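You operate a simulated robot arm through the tools that you are given. There is no shell and no other tool.

You are at the controls of a simulated two-armed robot. One attempt, no reset.

## Task
Weave rows 6, 7 and 8 of the loom's pattern card.
Fine: for each row set the spool wheel, flip the orange lever, push the shuttle through and beat the row in.
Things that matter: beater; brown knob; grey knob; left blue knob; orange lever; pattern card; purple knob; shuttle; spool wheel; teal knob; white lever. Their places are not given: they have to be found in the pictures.

Only the result counts: the job must be done as asked and must still hold three seconds after the hand-in. Knocking over, shifting, dropping, spilling or breaking anything else fails it.

## Robot
Two 7-joint arms with three-finger grippers on one trunk that stands fixed in place. Base frame: the origin is at the foot of the trunk, x ahead of it, y to its left, z up. Readings come in mm, degrees, newtons and seconds.
The left shoulder is at [70, 146, 1338], the right one opposite. With the tool pointing down near the work surface each hand reaches from about 260 to 680 mm from the base axis, measured 20 degrees to its own side. Payload 2.2 kg a hand.
The TCP of each hand is the grasp point between the finger pads, 28 mm short of the fingertips. In the tool frame z runs along the fingers and y along their closing line. Largest opening 102 mm; the body of the gripper starts 71 mm behind the TCP.
Orientation is that of the tool frame in the base frame, as a unit quaternion [w, x, y, z]. With the fingers straight down and closing along the base's y, the tool's x points along the base's -x, its y along +y and its z along -z.

## Interface
- The arms move only by the tool nudge_tool. It takes "left_motion", "right_motion" or both (then of equal length, played together; a hand with none holds still); each is a list that holds one entry, the list of rows, each a list of 7 numbers: the turn, a rotation vector about the tool's x, y, z in units of 120 degrees (1.0 is 120 degrees), then the shift along the tool's x, y, z in units of 250 mm (1.0 is 250 mm), then the opening in per cent of the stroke, from 0 (shut) to 100 (fully open). In form: [[[rx, ry, rz, tx, ty, tz, gripper], ...]]. A call has 1 to 20 rows; each row is the pose to reach, as a shift and turn from the pose commanded when the call began, along the tool's axes at that moment. A call with a number of a shift or a turn outside -1 to 1 is refused whole. Each row takes 0.2 s and may step no farther than 50 mm and 8.6 degrees from the row before; otherwise, or with a gripper value out of range, the whole call is refused. A pose out of reach is approached as far as the arm can. The call stops where the force on the tool passes 90 N (or 10 N more than at its start, if that is more) or the arm is blocked; 0.2 s more then pass. The fingers move at their own pace and stop on an object; they squeeze with about 42 N. The grip force told is the motor's: it shows also when the fingers shut on nothing. Time passes only in rows, and 0.2 s behind the last, so rows that repeat a pose let the fingers close. The reply holds the time, the measured pose of the TCP, the force on the tool along the base axes, the opening and the grip force, in the units named above and with some noise, with the torque about the TCP (base axes, N m) and any sound that the robot's microphone picked up.
- Cameras (640 x 400 px; columns grow to the right, rows downward): "scene" is now at [128, 21.3, 1551.3]; the picture's right is [0.28, -0.96, 0.00], its down [-0.70, -0.20, -0.69] and it looks along [0.66, 0.19, -0.73] (base axes); focal length 226 px, centre (320, 200). "left" rides on the left gripper at [72, 38, -86] in its tool frame; the picture's right is [-0.46, 0.89, 0.00], its down [-0.60, -0.32, -0.73] and it looks along [-0.65, -0.34, 0.68] (tool axes); focal length 256 px, centre (320, 200). "right" rides on the right gripper at [69, 44, -86] in its tool frame; the picture's right is [-0.53, 0.85, 0.00], its down [-0.58, -0.36, -0.73] and it looks along [-0.62, -0.39, 0.68] (tool axes); focal length 256 px, centre (320, 200).
- snapshot(camera): a new picture of that camera. It takes no simulated time.
- slide_trunk(by): slides the trunk up (or, below 0, down) by that many mm; the arms and the scene camera ride with it, the base frame stays. It gives what a move gives, with no picture.
- pan_tilt(pan, tilt): turns the head with the scene camera to pan (to the left, within 86 degrees either way) and tilt (down, from -29 to 69), counted from straight ahead of the robot. It gives what a move gives.
- pixel_to_xyz(camera, pixels): for up to 12 pixels [column, row] of the newest picture of that camera ("zoom" is the newest enlarged one), the place [x, y, z] in the base frame of the surface seen there, good to about 2 mm. It takes no simulated time.
- zoom(camera, box): a new picture of the part [left, top, right, bottom] of that camera's present view, enlarged. It takes no simulated time.
- close_job(): hands the job in; it is judged then, once.

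Open the grippers and draw the arms clear of the work before you hand the job in, unless the task says otherwise.

The tools are called as name(argument=value, ...) on one line, values as JSON. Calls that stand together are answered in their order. nudge_tool: Moves the arms, as the interface text tells. Its arguments: {"type":"object","properties":{"left_motion":{"type":"array","items":{"type":"array","items":{"type":"array","items":{"type":"number"}}}},"right_motion":{"type":"array","items":{"type":"array","items":{"type":"array","items":{"type":"number"}}}}},"required":[]} The other tools are called the same way: slide_trunk (by) slides the trunk up or down; pan_tilt (pan, tilt) turns the head that bears the scene camera; snapshot (camera) takes a picture; pixel_to_xyz (camera, pixels) gives the place of the surface under pixels of a picture; zoom (camera, box) takes an enlarged picture of a part of a camera's view; close_job () hands the job in.

At the start:

```text
time_s: 0.0
left_position: [346.3, 226.2, 1377.6]
left_ee_rot: [0.001, 0.0, 1.0, 0.0]
left_ft_force: [-0.3, 0.0, 0.2]
left_ft_torque: [-0.02, -0.06, 0.02]
left_width: 101.9
left_gripper_force: 0.0
right_position: [399.6, -109.3, 1344.6]
right_ee_rot: [0.001, 0.001, 1.0, 0.001]
right_ft_force: [-0.3, -0.2, 0.5]
right_ft_torque: [-0.01, 0.02, 0.0]
right_width: 102.0
right_gripper_force: 0.2
trunk travel left (down, up): [-875.0, 65.0]
head pan, tilt: [16.0, 46.5]
```

scene: 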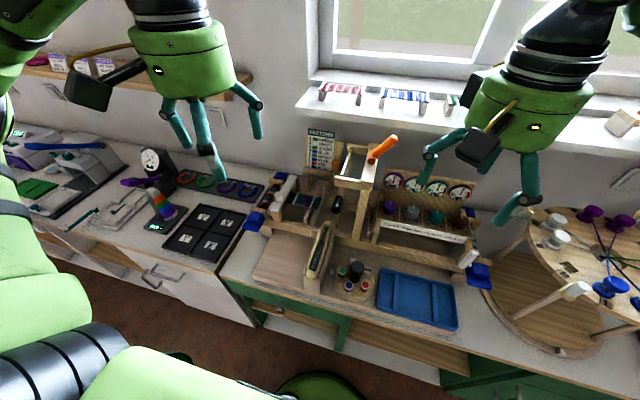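
right: 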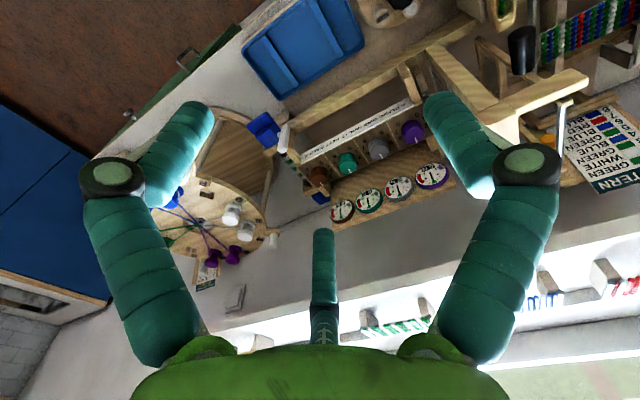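
left: 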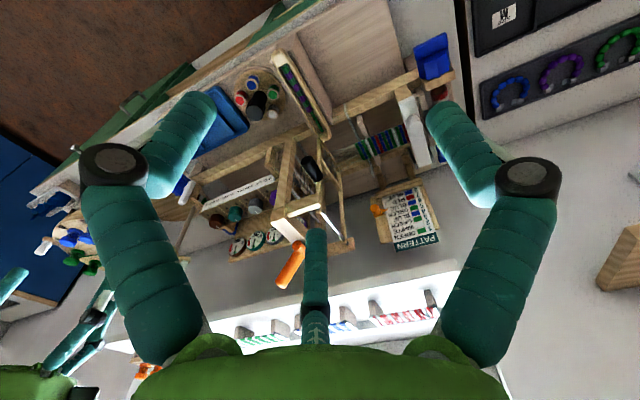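

The scene shows a loom in the middle (orange lever near (382,150), pattern card near (322,150)). I'll zoom in on the loom and the card first.

zoom(camera="scene", box=[290, 120, 350, 180])

zoom(camera="scene", box=[230, 110, 500, 340])

zoom(camera="scene", box=[370, 160, 490, 250])

zoom(camera="left", box=[360, 170, 450, 260])

```text
6.67 times, centred on (320, 150) of scene
```

zoom: 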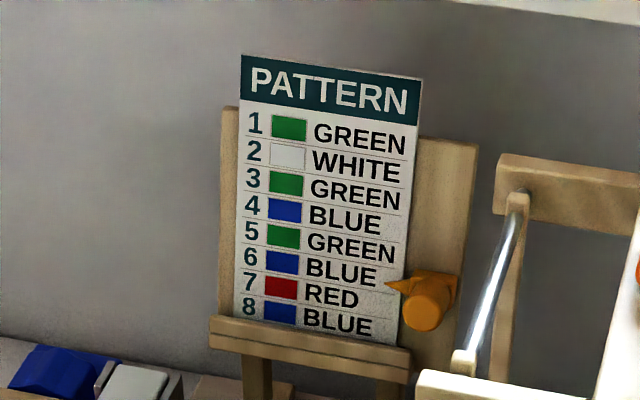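

```text
1.74 times, centred on (365, 225) of scene
```

zoom: 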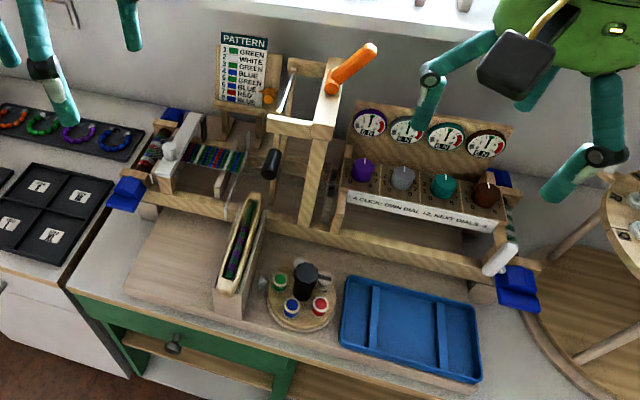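

```text
4.44 times, centred on (430, 205) of scene
```

zoom: 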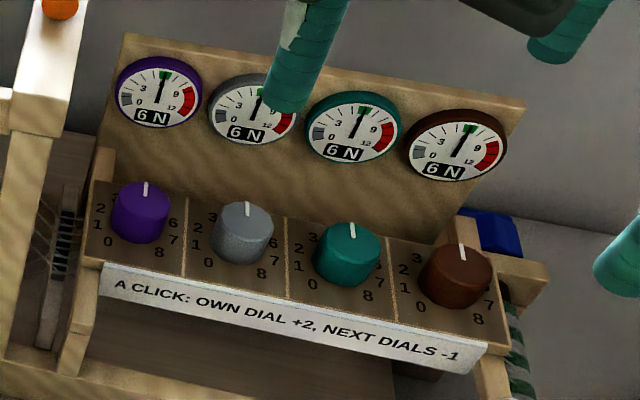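

```text
4.44 times, centred on (405, 215) of left
```

zoom: 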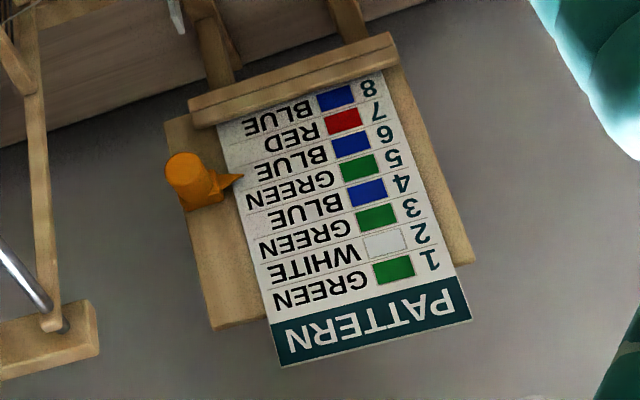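

The card says row 6 BLUE, 7 RED, 8 BLUE, with the orange marker at row 6. Now I look closely at the spool wheel, shuttle, levers and the beater.

zoom(camera="scene", box=[300, 220, 400, 310])

zoom(camera="scene", box=[320, 120, 420, 220])

zoom(camera="scene", box=[235, 160, 355, 250])

zoom(camera="scene", box=[430, 200, 510, 300])

zoom(camera="left", box=[200, 30, 460, 260])

zoom(camera="right", box=[230, 0, 640, 260])

```text
4.44 times, centred on (350, 265) of scene
```

zoom: 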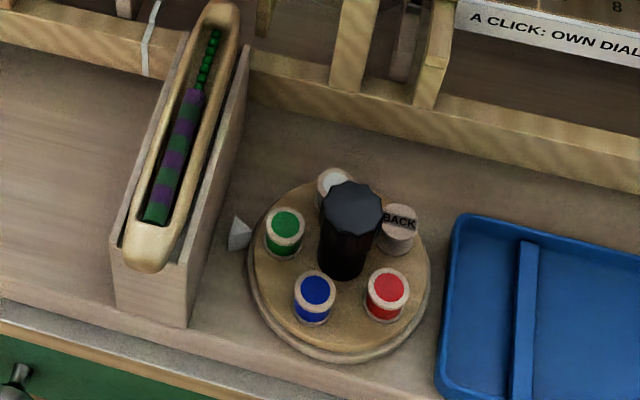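

```text
4.00 times, centred on (370, 170) of scene
```

zoom: 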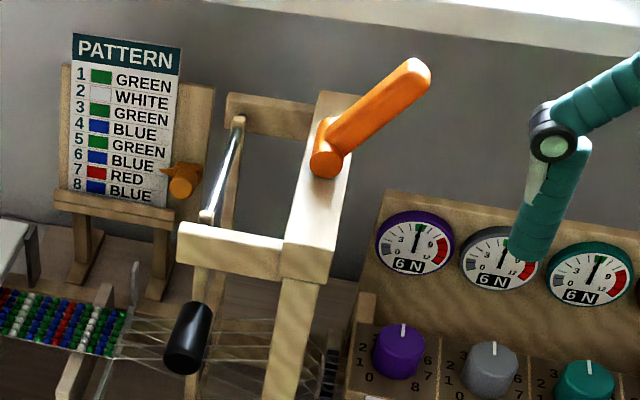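

```text
4.44 times, centred on (295, 205) of scene
```

zoom: 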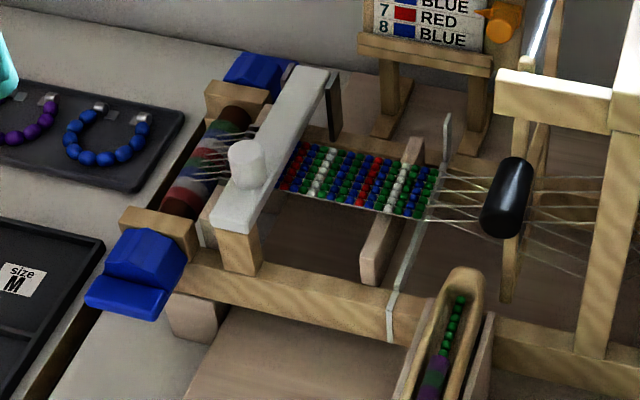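

```text
4.00 times, centred on (470, 250) of scene
```

zoom: 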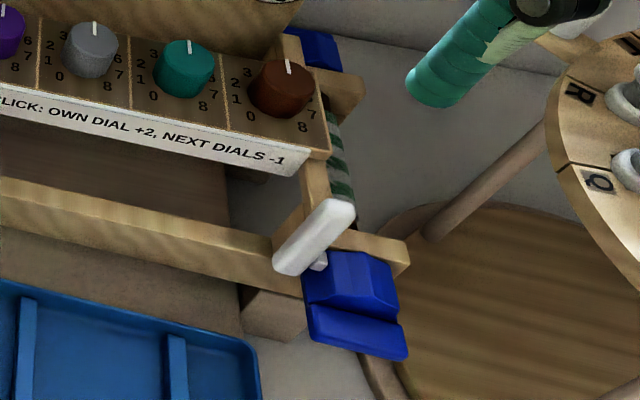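

```text
1.74 times, centred on (330, 145) of left
```

zoom: 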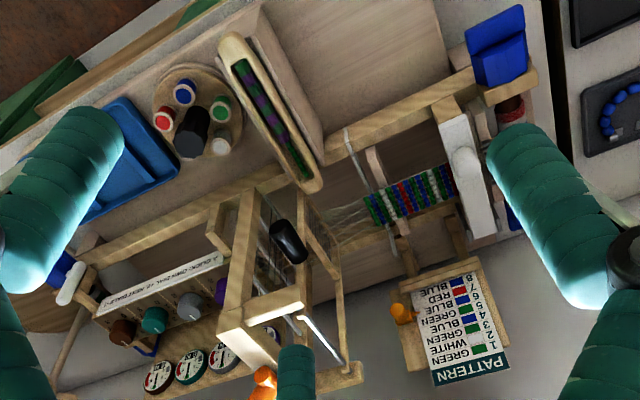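

```text
1.54 times, centred on (435, 130) of right
```

zoom: 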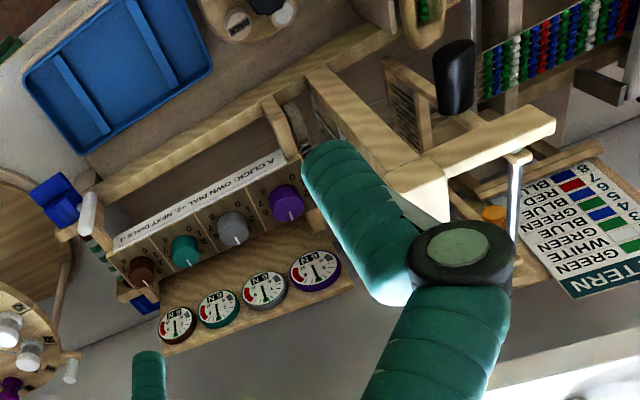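

I'll measure the main parts' places from the scene camera.

snapshot(camera="scene")

pixel_to_xyz(camera="scene", pixels=[[322, 281], [347, 224], [357, 268], [356, 262], [370, 287], [349, 287], [342, 274], [337, 202], [390, 138], [373, 156], [282, 187], [476, 257]])

pixel_to_xyz(camera="scene", pixels=[[397, 199], [416, 206], [436, 211], [456, 214], [480, 265], [262, 212], [370, 170], [330, 150], [300, 200], [322, 250], [316, 270], [353, 275]])

```text
taken
```

scene: 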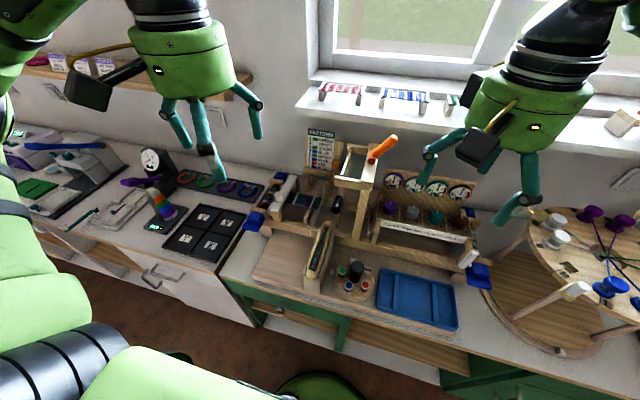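

```text
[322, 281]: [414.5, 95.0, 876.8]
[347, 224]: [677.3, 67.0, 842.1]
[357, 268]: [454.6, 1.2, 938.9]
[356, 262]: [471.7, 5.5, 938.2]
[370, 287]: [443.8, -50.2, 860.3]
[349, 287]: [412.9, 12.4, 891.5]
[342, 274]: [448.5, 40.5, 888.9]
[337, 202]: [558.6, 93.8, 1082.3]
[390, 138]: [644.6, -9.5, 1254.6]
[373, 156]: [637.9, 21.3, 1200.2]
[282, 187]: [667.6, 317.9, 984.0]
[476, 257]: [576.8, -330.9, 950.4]
```

```text
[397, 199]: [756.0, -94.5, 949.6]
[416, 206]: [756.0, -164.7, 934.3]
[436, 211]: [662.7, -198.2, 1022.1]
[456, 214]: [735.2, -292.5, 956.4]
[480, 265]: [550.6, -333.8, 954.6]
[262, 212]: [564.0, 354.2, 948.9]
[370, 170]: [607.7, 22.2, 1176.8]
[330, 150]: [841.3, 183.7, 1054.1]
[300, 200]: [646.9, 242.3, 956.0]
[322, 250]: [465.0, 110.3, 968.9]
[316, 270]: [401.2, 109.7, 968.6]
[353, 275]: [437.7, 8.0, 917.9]
```

I want to understand the gripper's real shape and the back side of the loom, so I zoom on the hand and then shift the left hand to get another viewpoint.

zoom(camera="scene", box=[60, 0, 300, 200])

pixel_to_xyz(camera="scene", pixels=[[184, 146], [190, 110], [216, 178], [196, 108], [258, 135], [248, 90], [90, 90], [425, 180], [500, 220], [535, 200]])

pixel_to_xyz(camera="left", pixels=[[315, 240], [315, 320], [195, 105], [445, 110], [110, 180], [530, 180], [320, 380]])

```text
2.00 times, centred on (180, 100) of scene
```

zoom: 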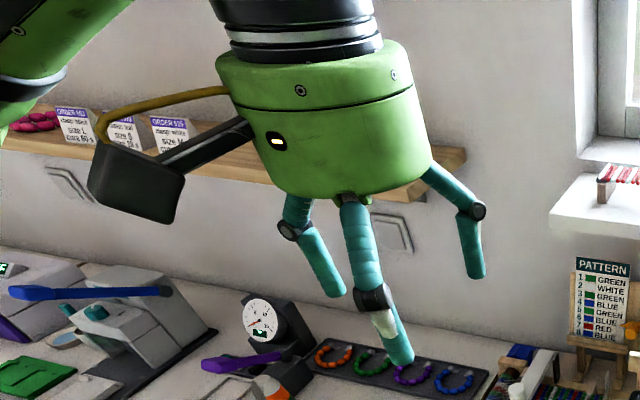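

```text
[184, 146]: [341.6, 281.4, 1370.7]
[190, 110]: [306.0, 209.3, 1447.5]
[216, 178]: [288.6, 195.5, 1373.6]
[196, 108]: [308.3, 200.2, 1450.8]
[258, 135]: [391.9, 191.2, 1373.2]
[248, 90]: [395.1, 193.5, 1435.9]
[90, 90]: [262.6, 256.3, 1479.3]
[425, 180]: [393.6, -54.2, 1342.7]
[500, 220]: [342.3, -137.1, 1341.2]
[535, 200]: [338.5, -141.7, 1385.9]
```

```text
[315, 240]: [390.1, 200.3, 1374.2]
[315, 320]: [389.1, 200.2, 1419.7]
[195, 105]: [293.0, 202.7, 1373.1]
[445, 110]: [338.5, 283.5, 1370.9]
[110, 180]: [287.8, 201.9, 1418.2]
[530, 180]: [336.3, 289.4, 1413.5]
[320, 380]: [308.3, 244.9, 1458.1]
```

The pictures show three finger-like shapes; I'll shut the left gripper in free air to see how it really closes.

nudge_tool(left_motion=[[[0, 0, 0, 0, 0, 0, 0], [0, 0, 0, 0, 0, 0, 0], [0, 0, 0, 0, 0, 0, 0]]])

zoom(camera="scene", box=[60, 0, 300, 200])

snapshot(camera="left")

```text
time_s: 0.8
left_position: [347.1, 224.4, 1377.1]
left_ee_rot: [-0.001, -0.001, 1.0, 0.0]
left_ft_force: [0.2, 1.0, 0.0]
left_ft_torque: [0.01, 0.0, 0.01]
left_width: 1.9
left_gripper_force: 31.4
right_position: [398.9, -109.8, 1344.6]
right_ee_rot: [0.001, 0.001, 1.0, 0.001]
right_ft_force: [0.6, 0.4, 0.9]
right_ft_torque: [-0.01, 0.0, -0.01]
right_width: 101.9
right_gripper_force: 0.1
trunk travel left (down, up): [-875.0, 65.0]
head pan, tilt: [16.0, 46.5]
```

```text
2.00 times, centred on (180, 100) of scene
```

zoom: 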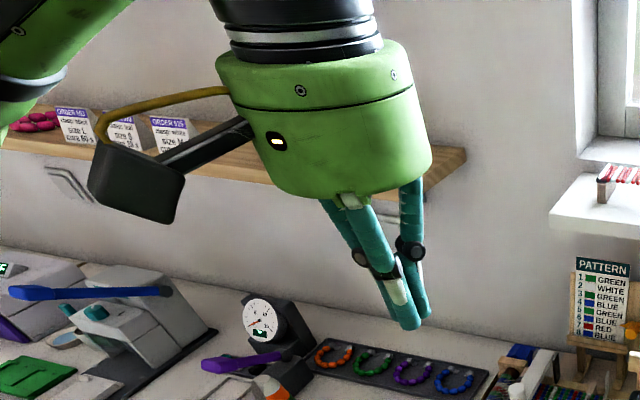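

```text
taken
```

left: 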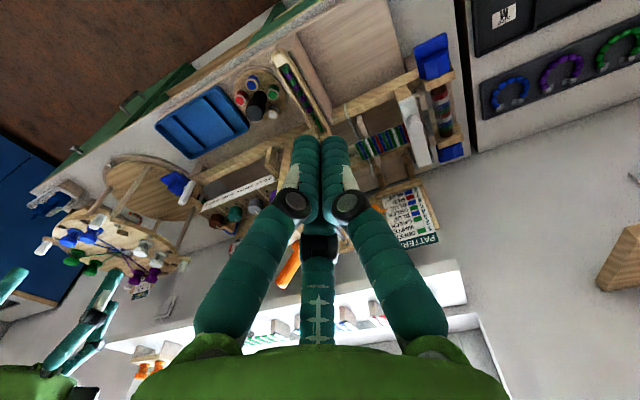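

The three fingers close together to a point, so shut they act as one probe. I move the left hand back, left and down to view the loom from the left front.

nudge_tool(left_motion=[[[0, 0, 0, 0.078, 0.085, 0.1, 60], [0, 0, 0, 0.156, 0.17, 0.2, 100], [0, 0, 0, 0.234, 0.255, 0.3, 100], [0, 0, 0, 0.312, 0.34, 0.4, 100], [0, 0, 0, 0.388, 0.424, 0.508, 100]]])

snapshot(camera="left")

snapshot(camera="scene")

```text
time_s: 2.0
left_position: [246.2, 332.8, 1250.6]
left_ee_rot: [0.0, -0.001, 1.0, 0.0]
left_ft_force: [-0.8, 0.8, -0.4]
left_ft_torque: [-0.01, -0.03, -0.01]
left_width: 102.1
left_gripper_force: 0.0
right_position: [396.2, -109.0, 1344.9]
right_ee_rot: [0.002, 0.001, 1.0, 0.0]
right_ft_force: [0.6, 0.6, 0.9]
right_ft_torque: [-0.04, -0.04, 0.01]
right_width: 102.1
right_gripper_force: 0.2
trunk travel left (down, up): [-875.0, 65.0]
head pan, tilt: [16.0, 46.5]
```

```text
taken
```

left: 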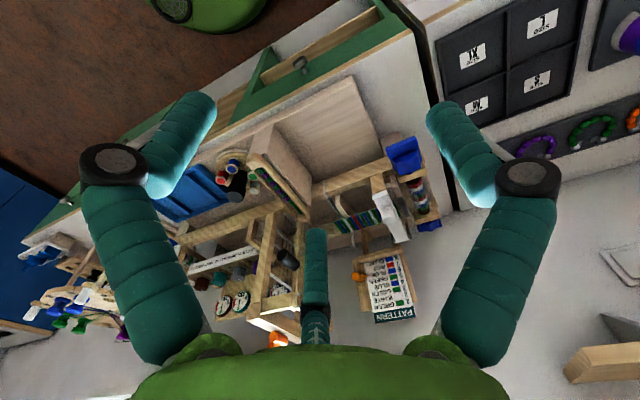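

```text
taken
```

scene: 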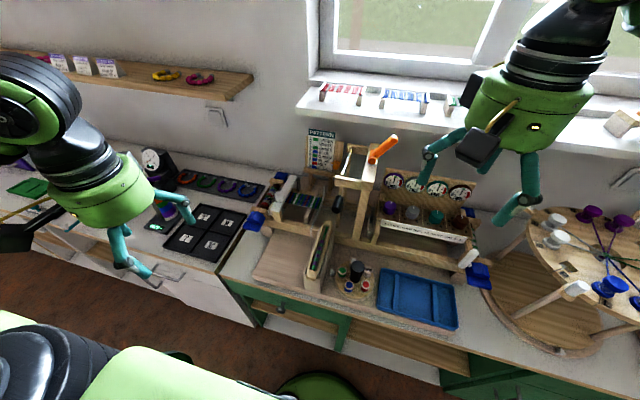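

The left camera now sees the loom from the left; I zoom into its loom region and the scene view of the heddle frame.

zoom(camera="left", box=[180, 120, 460, 350])

zoom(camera="left", box=[240, 170, 440, 300])

zoom(camera="scene", box=[260, 180, 360, 260])

zoom(camera="right", box=[430, 0, 640, 140])

```text
1.74 times, centred on (320, 235) of left
```

zoom: 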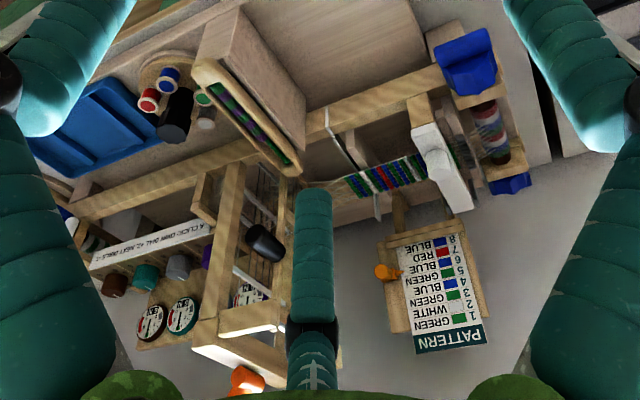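

```text
3.08 times, centred on (340, 235) of left
```

zoom: 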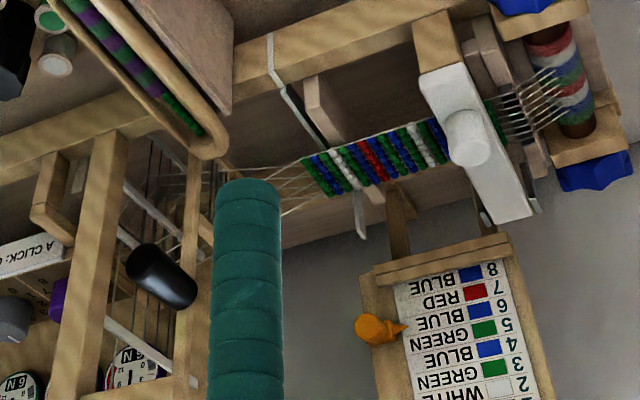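

```text
5.00 times, centred on (310, 220) of scene
```

zoom: 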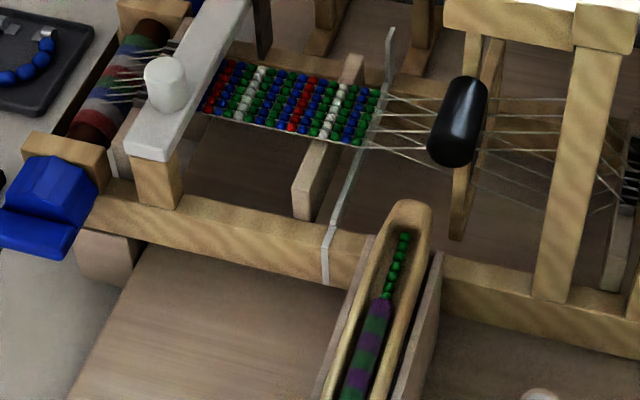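

```text
2.86 times, centred on (535, 70) of right
```

zoom: 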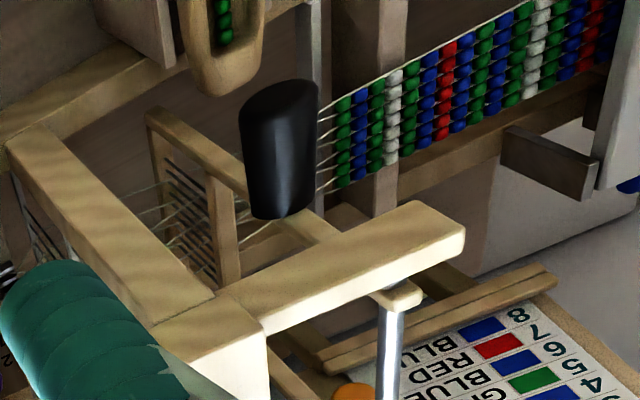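

I'll pick 3D points on the handle, reed frame, marker strip and posts to understand the geometry.

zoom(camera="scene", box=[310, 150, 390, 250])

pixel_to_xyz(camera="zoom", pixels=[[190, 200], [215, 190], [230, 170], [200, 220], [255, 200], [330, 250], [270, 60], [140, 240], [120, 160], [80, 330], [65, 390], [245, 150]])

```text
4.00 times, centred on (350, 200) of scene
```

zoom: 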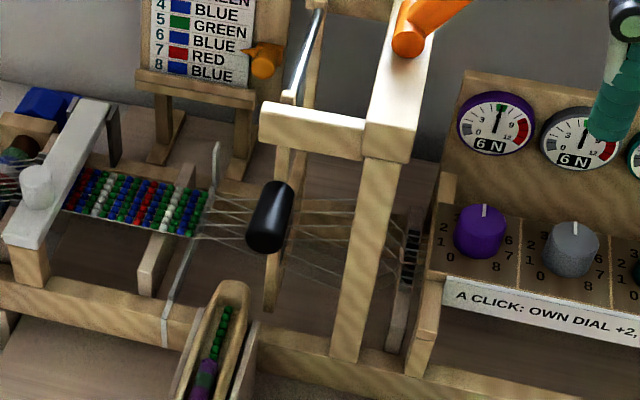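

```text
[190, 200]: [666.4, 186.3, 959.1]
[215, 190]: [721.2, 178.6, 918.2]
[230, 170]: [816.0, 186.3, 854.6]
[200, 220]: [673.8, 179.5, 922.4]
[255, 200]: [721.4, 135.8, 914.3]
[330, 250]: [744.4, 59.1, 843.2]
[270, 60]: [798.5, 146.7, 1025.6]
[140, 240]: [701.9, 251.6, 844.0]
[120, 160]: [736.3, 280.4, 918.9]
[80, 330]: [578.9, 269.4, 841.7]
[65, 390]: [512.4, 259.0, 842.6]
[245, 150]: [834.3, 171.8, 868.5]
```

pixel_to_xyz(camera="zoom", pixels=[[275, 195], [265, 240], [285, 190], [300, 115], [260, 115], [355, 135], [275, 270], [400, 40], [460, 5], [290, 60], [315, 15], [370, 130]])

pixel_to_xyz(camera="zoom", pixels=[[232, 290], [225, 340], [200, 390], [258, 330], [355, 340], [175, 310], [190, 240], [215, 160], [35, 185], [100, 115], [25, 230], [410, 260]])

```text
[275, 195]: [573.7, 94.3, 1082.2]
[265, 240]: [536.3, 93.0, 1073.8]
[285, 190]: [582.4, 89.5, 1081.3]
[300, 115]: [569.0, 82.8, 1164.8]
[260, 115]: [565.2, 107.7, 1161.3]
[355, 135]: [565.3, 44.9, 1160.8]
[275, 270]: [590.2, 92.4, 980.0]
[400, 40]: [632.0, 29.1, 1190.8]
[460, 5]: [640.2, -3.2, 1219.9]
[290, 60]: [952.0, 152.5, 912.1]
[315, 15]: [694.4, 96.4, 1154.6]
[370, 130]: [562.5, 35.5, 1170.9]
```

```text
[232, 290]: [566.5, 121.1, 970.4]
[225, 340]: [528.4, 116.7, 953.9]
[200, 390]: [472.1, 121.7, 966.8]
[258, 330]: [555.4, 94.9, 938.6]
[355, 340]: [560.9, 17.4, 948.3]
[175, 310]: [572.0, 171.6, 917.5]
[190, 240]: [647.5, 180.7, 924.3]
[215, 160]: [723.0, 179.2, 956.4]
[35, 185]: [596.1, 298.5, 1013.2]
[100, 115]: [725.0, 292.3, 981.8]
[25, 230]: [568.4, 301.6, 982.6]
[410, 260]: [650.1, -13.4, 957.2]
```

Now I examine the wheel and its pointer precisely.

zoom(camera="scene", box=[322, 242, 386, 306])

pixel_to_xyz(camera="scene", pixels=[[331.5, 272.5], [342, 272.5], [349, 285], [365, 286], [367.5, 270], [352, 261], [357, 264]])

```text
6.25 times, centred on (354, 274) of scene
```

zoom: 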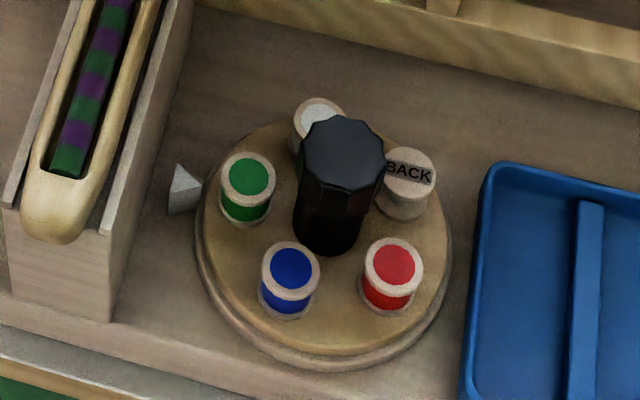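

```text
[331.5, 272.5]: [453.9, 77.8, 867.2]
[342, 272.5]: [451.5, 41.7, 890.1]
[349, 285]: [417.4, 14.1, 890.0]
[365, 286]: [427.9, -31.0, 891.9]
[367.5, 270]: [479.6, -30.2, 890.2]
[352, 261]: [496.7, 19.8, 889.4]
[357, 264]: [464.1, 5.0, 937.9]
```

The wheel centre is about (454.6, 2.9), the pointer is in the +y direction, and blue needs a −72° turn about base z. I bring the right hand over the knob, with a pre-turn of +36°.

nudge_tool(right_motion=[[[0, 0, -0.05, -0.0385, 0.075, 0.1565, 100], [0, 0, -0.1, -0.077, 0.15, 0.313, 100], [0, 0, -0.15, -0.1155, 0.225, 0.4695, 90], [0, 0, -0.2, -0.154, 0.3, 0.626, 80], [0, 0, -0.25, -0.1925, 0.375, 0.7825, 70], [0, 0, -0.3, -0.231, 0.45, 0.939, 70], [0, 0, -0.3, -0.231, 0.45, 0.939, 70]]])

snapshot(camera="scene")

snapshot(camera="right")

```text
time_s: 3.6
left_position: [249.0, 330.8, 1250.0]
left_ee_rot: [0.0, 0.0, 1.0, 0.0]
left_ft_force: [1.0, 0.0, 0.7]
left_ft_torque: [-0.02, 0.02, -0.03]
left_width: 102.1
left_gripper_force: 0.0
right_position: [457.6, 2.7, 1109.8]
right_ee_rot: [0.001, -0.309, 0.951, 0.0]
right_ft_force: [0.3, 0.1, 0.7]
right_ft_torque: [-0.02, -0.01, 0.0]
right_width: 71.4
right_gripper_force: 0.1
trunk travel left (down, up): [-875.0, 65.0]
head pan, tilt: [16.0, 46.5]
```

```text
taken
```

scene: 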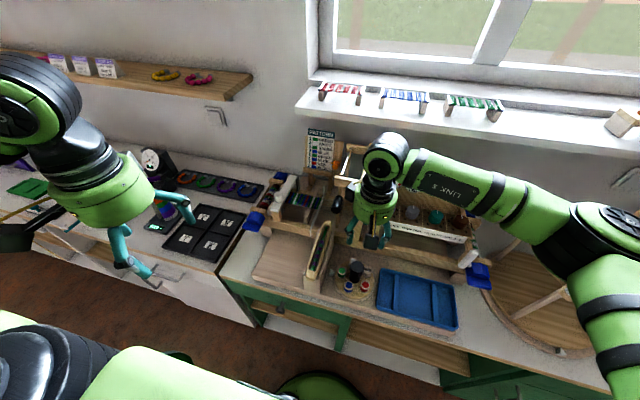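

```text
taken
```

right: 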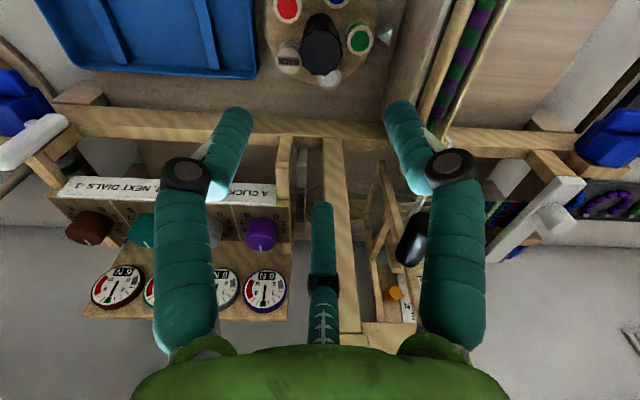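

The hand is centred over the knob; the knob is seen at (320,45) in the right camera. I go down to just above the knob top.

nudge_tool(right_motion=[[[0, 0, 0, 0.001, 0.001, 0.15, 60], [0, 0, 0, 0.002, 0.002, 0.3, 60], [0, 0, 0, 0.004, 0.003, 0.44, 60], [0, 0, 0, 0.0045, 0.0033, 0.54, 60]]])

snapshot(camera="right")

zoom(camera="scene", box=[300, 180, 440, 310])

```text
time_s: 4.6
left_position: [248.1, 331.4, 1250.4]
left_ee_rot: [0.0, 0.0, 1.0, 0.0]
left_ft_force: [0.7, 0.5, -0.1]
left_ft_torque: [0.01, 0.03, 0.0]
left_width: 102.1
left_gripper_force: 0.1
right_position: [455.9, 3.6, 974.3]
right_ee_rot: [0.001, -0.308, 0.951, 0.001]
right_ft_force: [0.7, 0.1, 0.1]
right_ft_torque: [0.0, 0.01, 0.02]
right_width: 61.3
right_gripper_force: 0.0
trunk travel left (down, up): [-875.0, 65.0]
head pan, tilt: [16.0, 46.5]
```

```text
taken
```

right: 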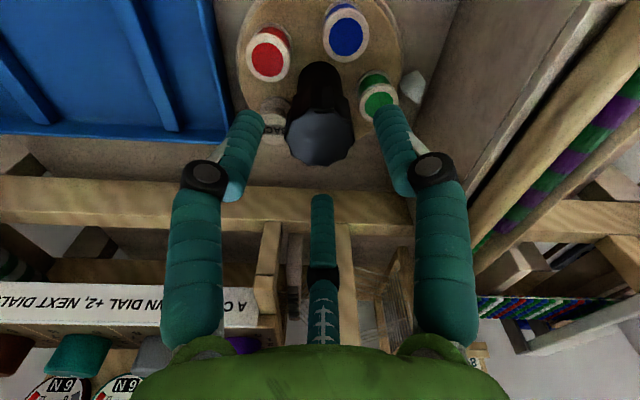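

```text
3.08 times, centred on (370, 245) of scene
```

zoom: 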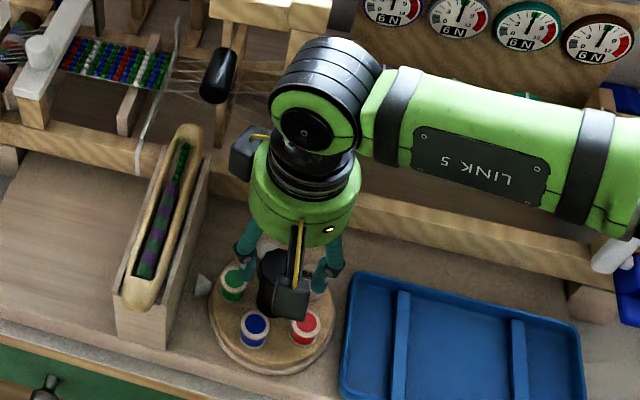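

The forearm seems to overlap the white lever in the picture; I check its height before lowering farther.

pixel_to_xyz(camera="zoom", pixels=[[610, 220], [600, 240], [575, 210], [480, 180], [380, 160], [320, 120], [355, 90], [630, 170]])

snapshot(camera="scene")

```text
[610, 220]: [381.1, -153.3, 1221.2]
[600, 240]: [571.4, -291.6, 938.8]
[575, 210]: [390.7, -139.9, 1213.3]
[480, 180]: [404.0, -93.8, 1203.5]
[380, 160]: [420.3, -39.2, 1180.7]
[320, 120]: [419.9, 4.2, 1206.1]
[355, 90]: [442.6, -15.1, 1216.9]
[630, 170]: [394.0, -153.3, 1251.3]
```

```text
taken
```

scene: 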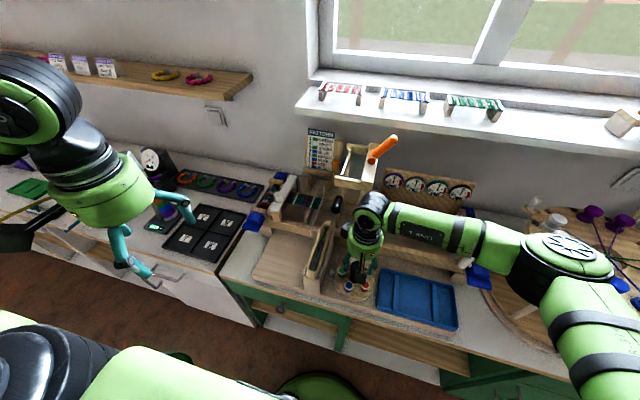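

The forearm is at z≈1200, clear. I lower to z≈932 and close on the knob.

nudge_tool(right_motion=[[[0, 0, 0, 0.002, 0.002, 0.1, 60], [0, 0, 0, 0.003, 0.003, 0.172, 60], [0, 0, 0, 0.003, 0.003, 0.172, 30], [0, 0, 0, 0.003, 0.003, 0.172, 0], [0, 0, 0, 0.003, 0.003, 0.172, 0]]])

snapshot(camera="right")

```text
time_s: 5.8
left_position: [251.7, 331.8, 1250.6]
left_ee_rot: [-0.001, 0.0, 1.0, 0.0]
left_ft_force: [-0.5, 0.0, 0.0]
left_ft_torque: [-0.01, -0.03, -0.01]
left_width: 101.9
left_gripper_force: 0.1
right_position: [458.1, 2.8, 932.6]
right_ee_rot: [0.003, -0.309, 0.951, -0.001]
right_ft_force: [13.1, 0.2, 5.8]
right_ft_torque: [0.01, -1.09, 0.02]
right_width: 40.2
right_gripper_force: 45.3
trunk travel left (down, up): [-875.0, 65.0]
head pan, tilt: [16.0, 46.5]
```

```text
taken
```

right: 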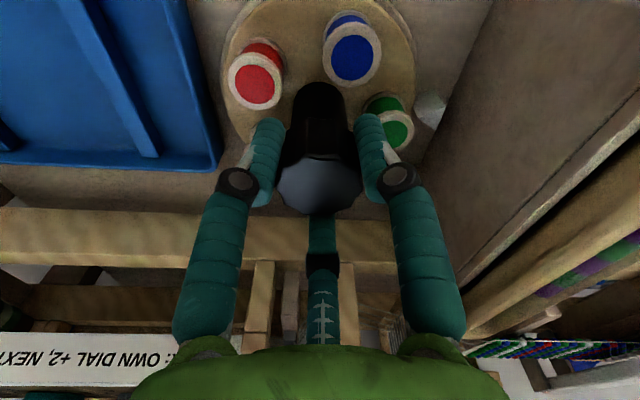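

Gripped at width 40 mm; a 13 N +x force says the knob centre is slightly more +x, so I ease that while turning −72° (tool +72°) in 9 rows.

nudge_tool(right_motion=[[[0, 0, 0.0667, -0.01, -0.007, 0, 0], [0, 0, 0.1333, -0.01, -0.007, 0, 0], [0, 0, 0.2, -0.01, -0.007, 0, 0], [0, 0, 0.2667, -0.01, -0.007, 0, 0], [0, 0, 0.3333, -0.01, -0.007, 0, 0], [0, 0, 0.4, -0.01, -0.007, 0, 0], [0, 0, 0.4667, -0.01, -0.007, 0, 0], [0, 0, 0.5333, -0.01, -0.007, 0, 0], [0, 0, 0.6, -0.01, -0.007, 0, 0], [0, 0, 0.6, -0.01, -0.007, 0, 0]]])

snapshot(camera="right")

zoom(camera="scene", box=[300, 180, 440, 310])

```text
time_s: 8.0
left_position: [249.0, 331.6, 1251.3]
left_ee_rot: [-0.001, 0.0, 1.0, -0.001]
left_ft_force: [0.9, 0.4, 0.5]
left_ft_torque: [0.0, -0.01, -0.01]
left_width: 101.9
left_gripper_force: 0.1
right_position: [458.3, 2.7, 931.4]
right_ee_rot: [0.0, 0.312, 0.95, 0.002]
right_ft_force: [7.7, -2.2, 15.8]
right_ft_torque: [-0.74, -0.01, -0.04]
right_width: 40.3
right_gripper_force: 45.0
trunk travel left (down, up): [-875.0, 65.0]
head pan, tilt: [16.0, 46.5]
```

```text
taken
```

right: 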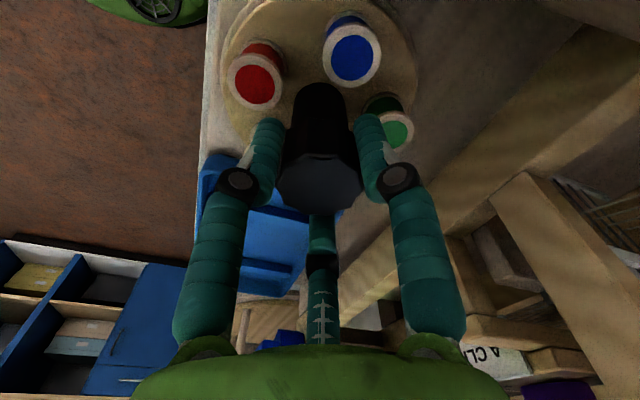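

```text
3.08 times, centred on (370, 245) of scene
```

zoom: 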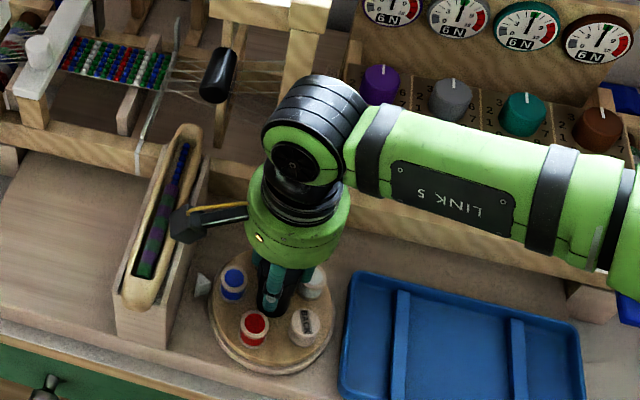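

Blue now faces the pointer and the shuttle shows blue beads. I open the right hand and raise it clear of the knob, checking after that the wheel stays.

nudge_tool(right_motion=[[[0, 0, 0, 0, 0, 0, 30], [0, 0, 0, 0, 0, 0, 60], [0, 0, 0, 0, 0, -0.1, 60], [0, 0, 0, 0, 0, -0.25, 60], [0, 0, 0, 0, 0, -0.45, 60], [0, 0, 0, 0, 0, -0.65, 60], [0, 0, 0, 0, 0, -0.8, 60]]])

snapshot(camera="scene")

zoom(camera="right", box=[200, 0, 440, 150])

```text
time_s: 9.6
left_position: [248.5, 332.2, 1251.8]
left_ee_rot: [0.0, 0.0, 1.0, 0.0]
left_ft_force: [-0.2, 0.6, -0.2]
left_ft_torque: [0.04, -0.06, -0.01]
left_width: 102.2
left_gripper_force: 0.1
right_position: [456.5, 3.0, 1131.8]
right_ee_rot: [0.0, 0.31, 0.951, 0.001]
right_ft_force: [0.2, -0.5, -0.6]
right_ft_torque: [0.02, 0.0, -0.01]
right_width: 61.4
right_gripper_force: 0.0
trunk travel left (down, up): [-875.0, 65.0]
head pan, tilt: [16.0, 46.5]
```

```text
taken
```

scene: 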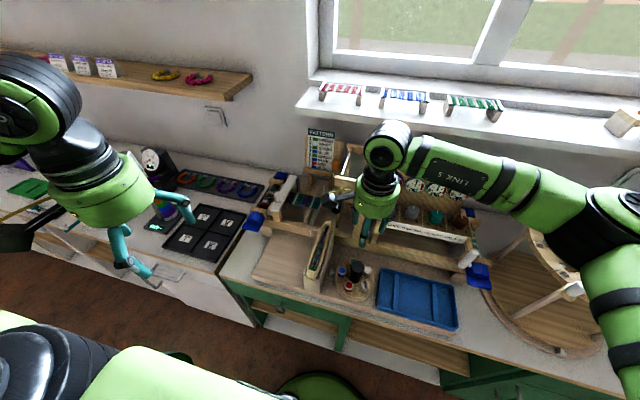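

```text
2.67 times, centred on (320, 75) of right
```

zoom: 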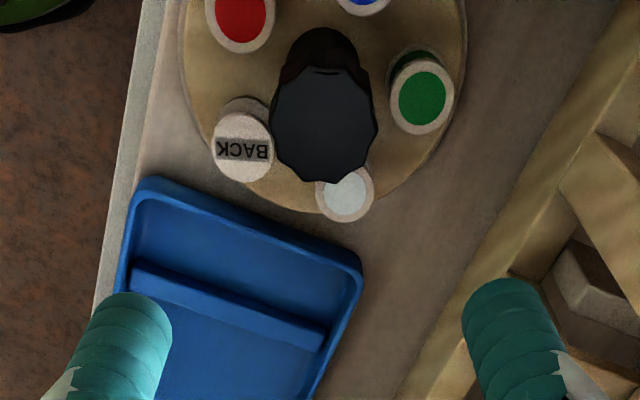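

Now I draw the right hand away up and right so the lever can be seen.

nudge_tool(right_motion=[[[0, 0, -0.05, -0.034, -0.0765, -0.132, 60], [0, 0, -0.1, -0.068, -0.153, -0.264, 30], [0, 0, -0.15, -0.1025, -0.2295, -0.396, 0], [0, 0, -0.2, -0.137, -0.306, -0.528, 0], [0, 0, -0.25, -0.171, -0.3825, -0.66, 0], [0, 0, -0.3, -0.205, -0.459, -0.792, 0]]])

zoom(camera="scene", box=[330, 120, 430, 200])

pixel_to_xyz(camera="zoom", pixels=[[360, 90], [330, 140], [300, 190], [280, 215], [250, 230], [270, 190]])

snapshot(camera="scene")

```text
time_s: 11.0
left_position: [248.8, 330.9, 1251.2]
left_ee_rot: [0.001, -0.001, 1.0, 0.0]
left_ft_force: [0.0, 0.0, 0.1]
left_ft_torque: [-0.03, -0.02, 0.0]
left_width: 101.9
left_gripper_force: 0.0
right_position: [429.4, -121.3, 1329.8]
right_ee_rot: [0.002, 0.0, 1.0, 0.0]
right_ft_force: [-0.1, 0.2, -0.6]
right_ft_torque: [0.03, -0.05, -0.01]
right_width: 2.0
right_gripper_force: 31.8
trunk travel left (down, up): [-875.0, 65.0]
head pan, tilt: [16.0, 46.5]
```

```text
5.00 times, centred on (380, 160) of scene
```

zoom: 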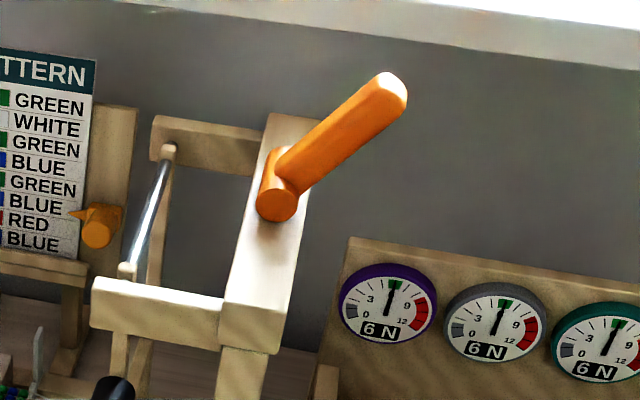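

```text
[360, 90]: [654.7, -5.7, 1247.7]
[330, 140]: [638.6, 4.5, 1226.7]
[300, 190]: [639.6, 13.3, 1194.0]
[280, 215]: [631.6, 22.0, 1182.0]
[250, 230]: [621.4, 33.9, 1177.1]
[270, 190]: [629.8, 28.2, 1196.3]
```

```text
taken
```

scene: 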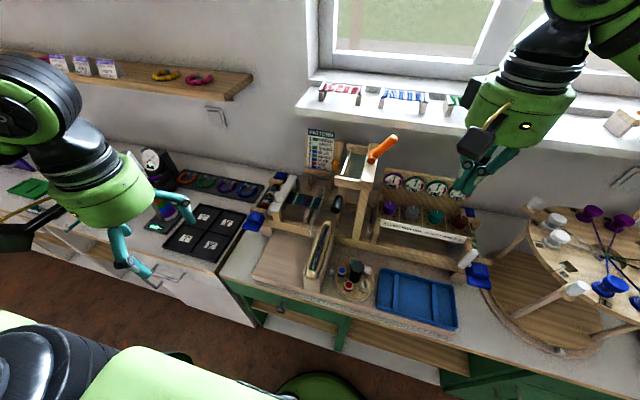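

The lever's pivot is near (635,25,1190), tip near (655,−12,1262), tilting right. I bring the right hand's shut fingers to the lever's right side at (645,−70,1246).

nudge_tool(right_motion=[[[0, 0, 0, -0.12, 0.0, 0, 0], [0, 0, 0, -0.3, 0.03, 0, 0], [0, 0, 0, -0.48, 0.06, 0, 0], [0, 0, 0, -0.66, 0.12, 0.06, 0], [0, 0, 0, -0.8, 0.18, 0.18, 0], [0, 0, 0, -0.86, 0.206, 0.336, 0]]])

snapshot(camera="scene")

snapshot(camera="right")

```text
time_s: 12.4
left_position: [250.2, 327.4, 1251.5]
left_ee_rot: [-0.001, 0.0, 1.0, 0.002]
left_ft_force: [0.7, -0.6, 0.3]
left_ft_torque: [0.06, -0.02, -0.01]
left_width: 102.2
left_gripper_force: 0.0
right_position: [623.2, -84.5, 1248.7]
right_ee_rot: [0.0, 0.0, 1.0, 0.001]
right_ft_force: [-0.2, -1.4, 0.3]
right_ft_torque: [0.03, 0.04, -0.03]
right_width: 2.3
right_gripper_force: 31.3
right hand out of reach, approached as far as the arm can: row 5, 6
trunk travel left (down, up): [-875.0, 65.0]
head pan, tilt: [16.0, 46.5]
```

```text
taken
```

scene: 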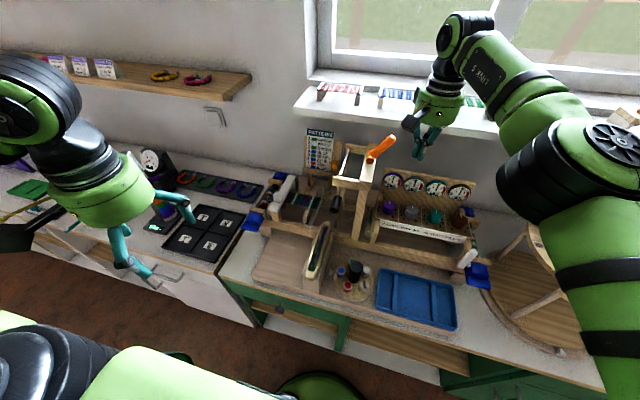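

```text
taken
```

right: 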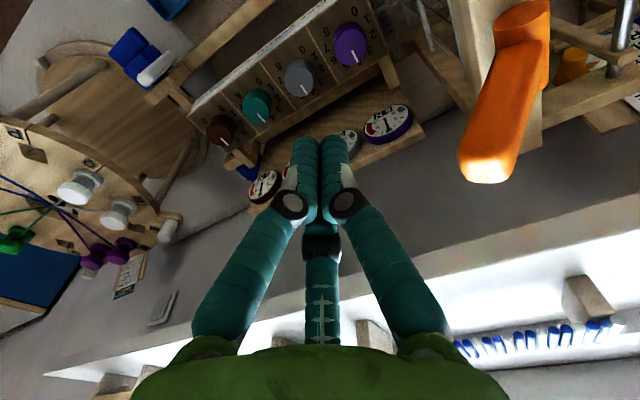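

The straight-down pose is out of reach, so I'll tilt the fingers 45° forward, backing off in x while turning, then come to (640,−70,1240).

nudge_tool(right_motion=[[[0, -0.06, 0, 0.18, 0, 0, 0], [0, -0.125, 0, 0.24, 0, 0, 0], [0, -0.19, 0, 0.24, 0, 0, 0], [0, -0.25, 0, 0.2, 0, 0.01, 0], [0, -0.31, 0, 0.12, 0, 0.02, 0], [0, -0.375, 0, 0.02, 0, 0.024, 0], [0, -0.375, 0, 0.02, 0, 0.024, 0]]])

snapshot(camera="scene")

snapshot(camera="right")

```text
time_s: 14.0
left_position: [249.1, 330.5, 1250.3]
left_ee_rot: [0.0, 0.0, 1.0, 0.001]
left_ft_force: [-0.4, -0.3, -0.6]
left_ft_torque: [0.02, -0.01, -0.01]
left_width: 102.0
left_gripper_force: 0.1
right_position: [617.4, -81.7, 1243.0]
right_ee_rot: [0.384, 0.002, 0.924, 0.0]
right_ft_force: [0.7, 0.2, -0.1]
right_ft_torque: [0.0, -0.03, 0.02]
right_width: 2.0
right_gripper_force: 31.1
trunk travel left (down, up): [-875.0, 65.0]
head pan, tilt: [16.0, 46.5]
```

```text
taken
```

scene: 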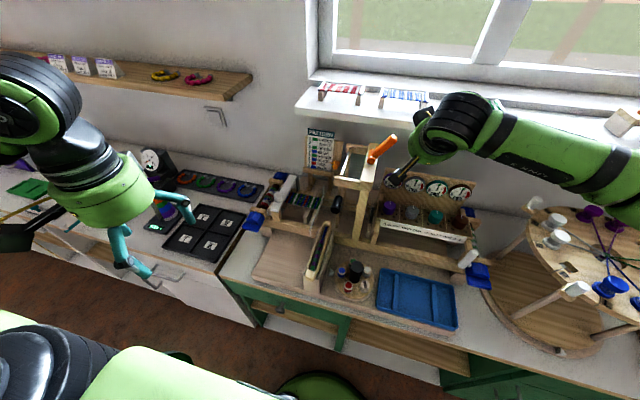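

```text
taken
```

right: 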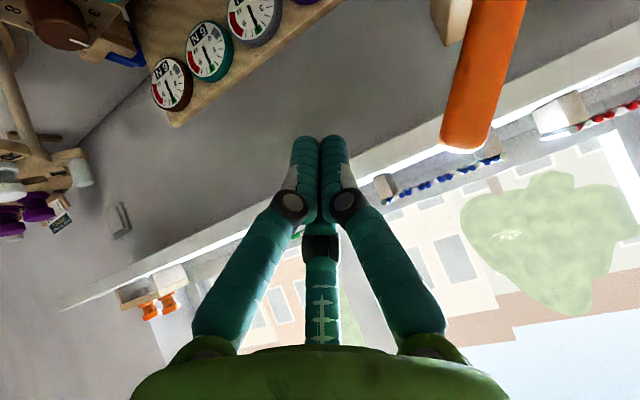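

Now at (617,−82,1243) with 45° tilt. I move +25 mm in x, then sweep +y up to about y=−2 to start pushing the lever.

nudge_tool(right_motion=[[[0, 0, 0, -0.071, 0, 0.071, 0], [0, 0, 0, -0.071, 0.1, 0.071, 0], [0, 0, 0, -0.071, 0.18, 0.071, 0], [0, 0, 0, -0.071, 0.24, 0.071, 0], [0, 0, 0, -0.071, 0.28, 0.071, 0], [0, 0, 0, -0.071, 0.32, 0.071, 0]]])

zoom(camera="scene", box=[320, 100, 480, 220])

snapshot(camera="right")

```text
time_s: 15.4
left_position: [248.8, 331.5, 1251.8]
left_ee_rot: [0.0, 0.0, 1.0, 0.0]
left_ft_force: [-0.3, 0.3, -0.6]
left_ft_torque: [0.01, 0.06, 0.0]
left_width: 101.8
left_gripper_force: 0.1
right_position: [642.3, -0.2, 1244.2]
right_ee_rot: [0.382, 0.002, 0.924, 0.0]
right_ft_force: [0.4, -2.2, 0.4]
right_ft_torque: [0.04, 0.0, 0.01]
right_width: 2.1
right_gripper_force: 31.4
trunk travel left (down, up): [-875.0, 65.0]
head pan, tilt: [16.0, 46.5]
```

```text
3.33 times, centred on (400, 160) of scene
```

zoom: 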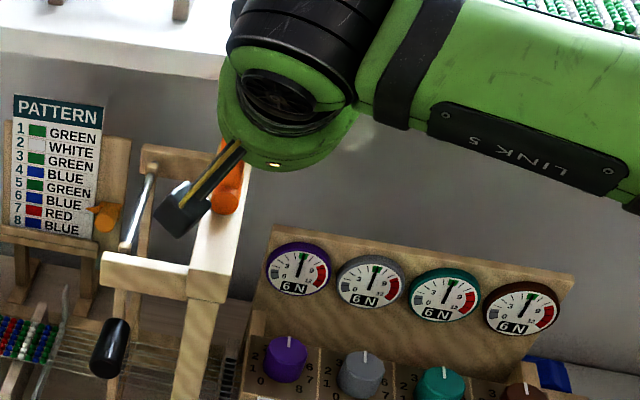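

```text
taken
```

right: 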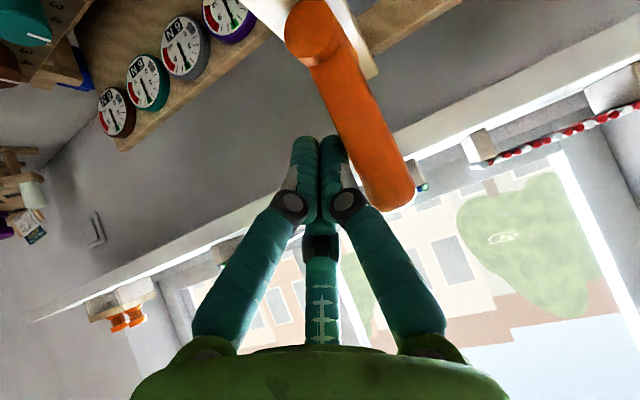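

The lever is following the fingers (−2 N). I continue the sweep to about y=+35.

nudge_tool(right_motion=[[[0, 0, 0, 0, 0.04, 0, 0], [0, 0, 0, 0, 0.08, 0, 0], [0, 0, 0, 0, 0.11, 0, 0], [0, 0, 0, 0, 0.14, 0, 0]]])

zoom(camera="scene", box=[320, 100, 480, 220])

snapshot(camera="right")

```text
time_s: 16.4
left_position: [248.0, 325.9, 1252.4]
left_ee_rot: [0.001, 0.0, 1.0, 0.003]
left_ft_force: [0.7, 0.2, -0.2]
left_ft_torque: [0.0, 0.02, 0.01]
left_width: 102.2
left_gripper_force: 0.1
right_position: [641.9, 26.0, 1245.2]
right_ee_rot: [0.384, 0.006, 0.923, -0.002]
right_ft_force: [-2.0, -18.5, 4.4]
right_ft_torque: [-0.35, -0.06, -0.27]
right_width: 1.8
right_gripper_force: 30.8
trunk travel left (down, up): [-875.0, 65.0]
head pan, tilt: [16.0, 46.5]
```

```text
3.33 times, centred on (400, 160) of scene
```

zoom: 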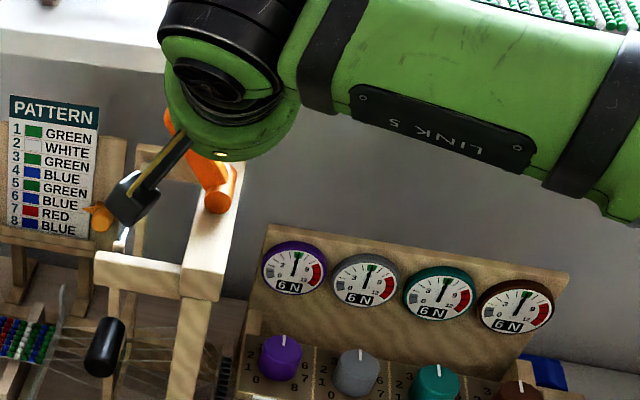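

```text
taken
```

right: 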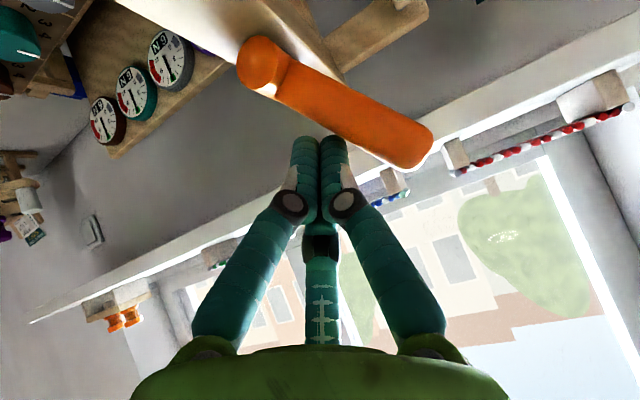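

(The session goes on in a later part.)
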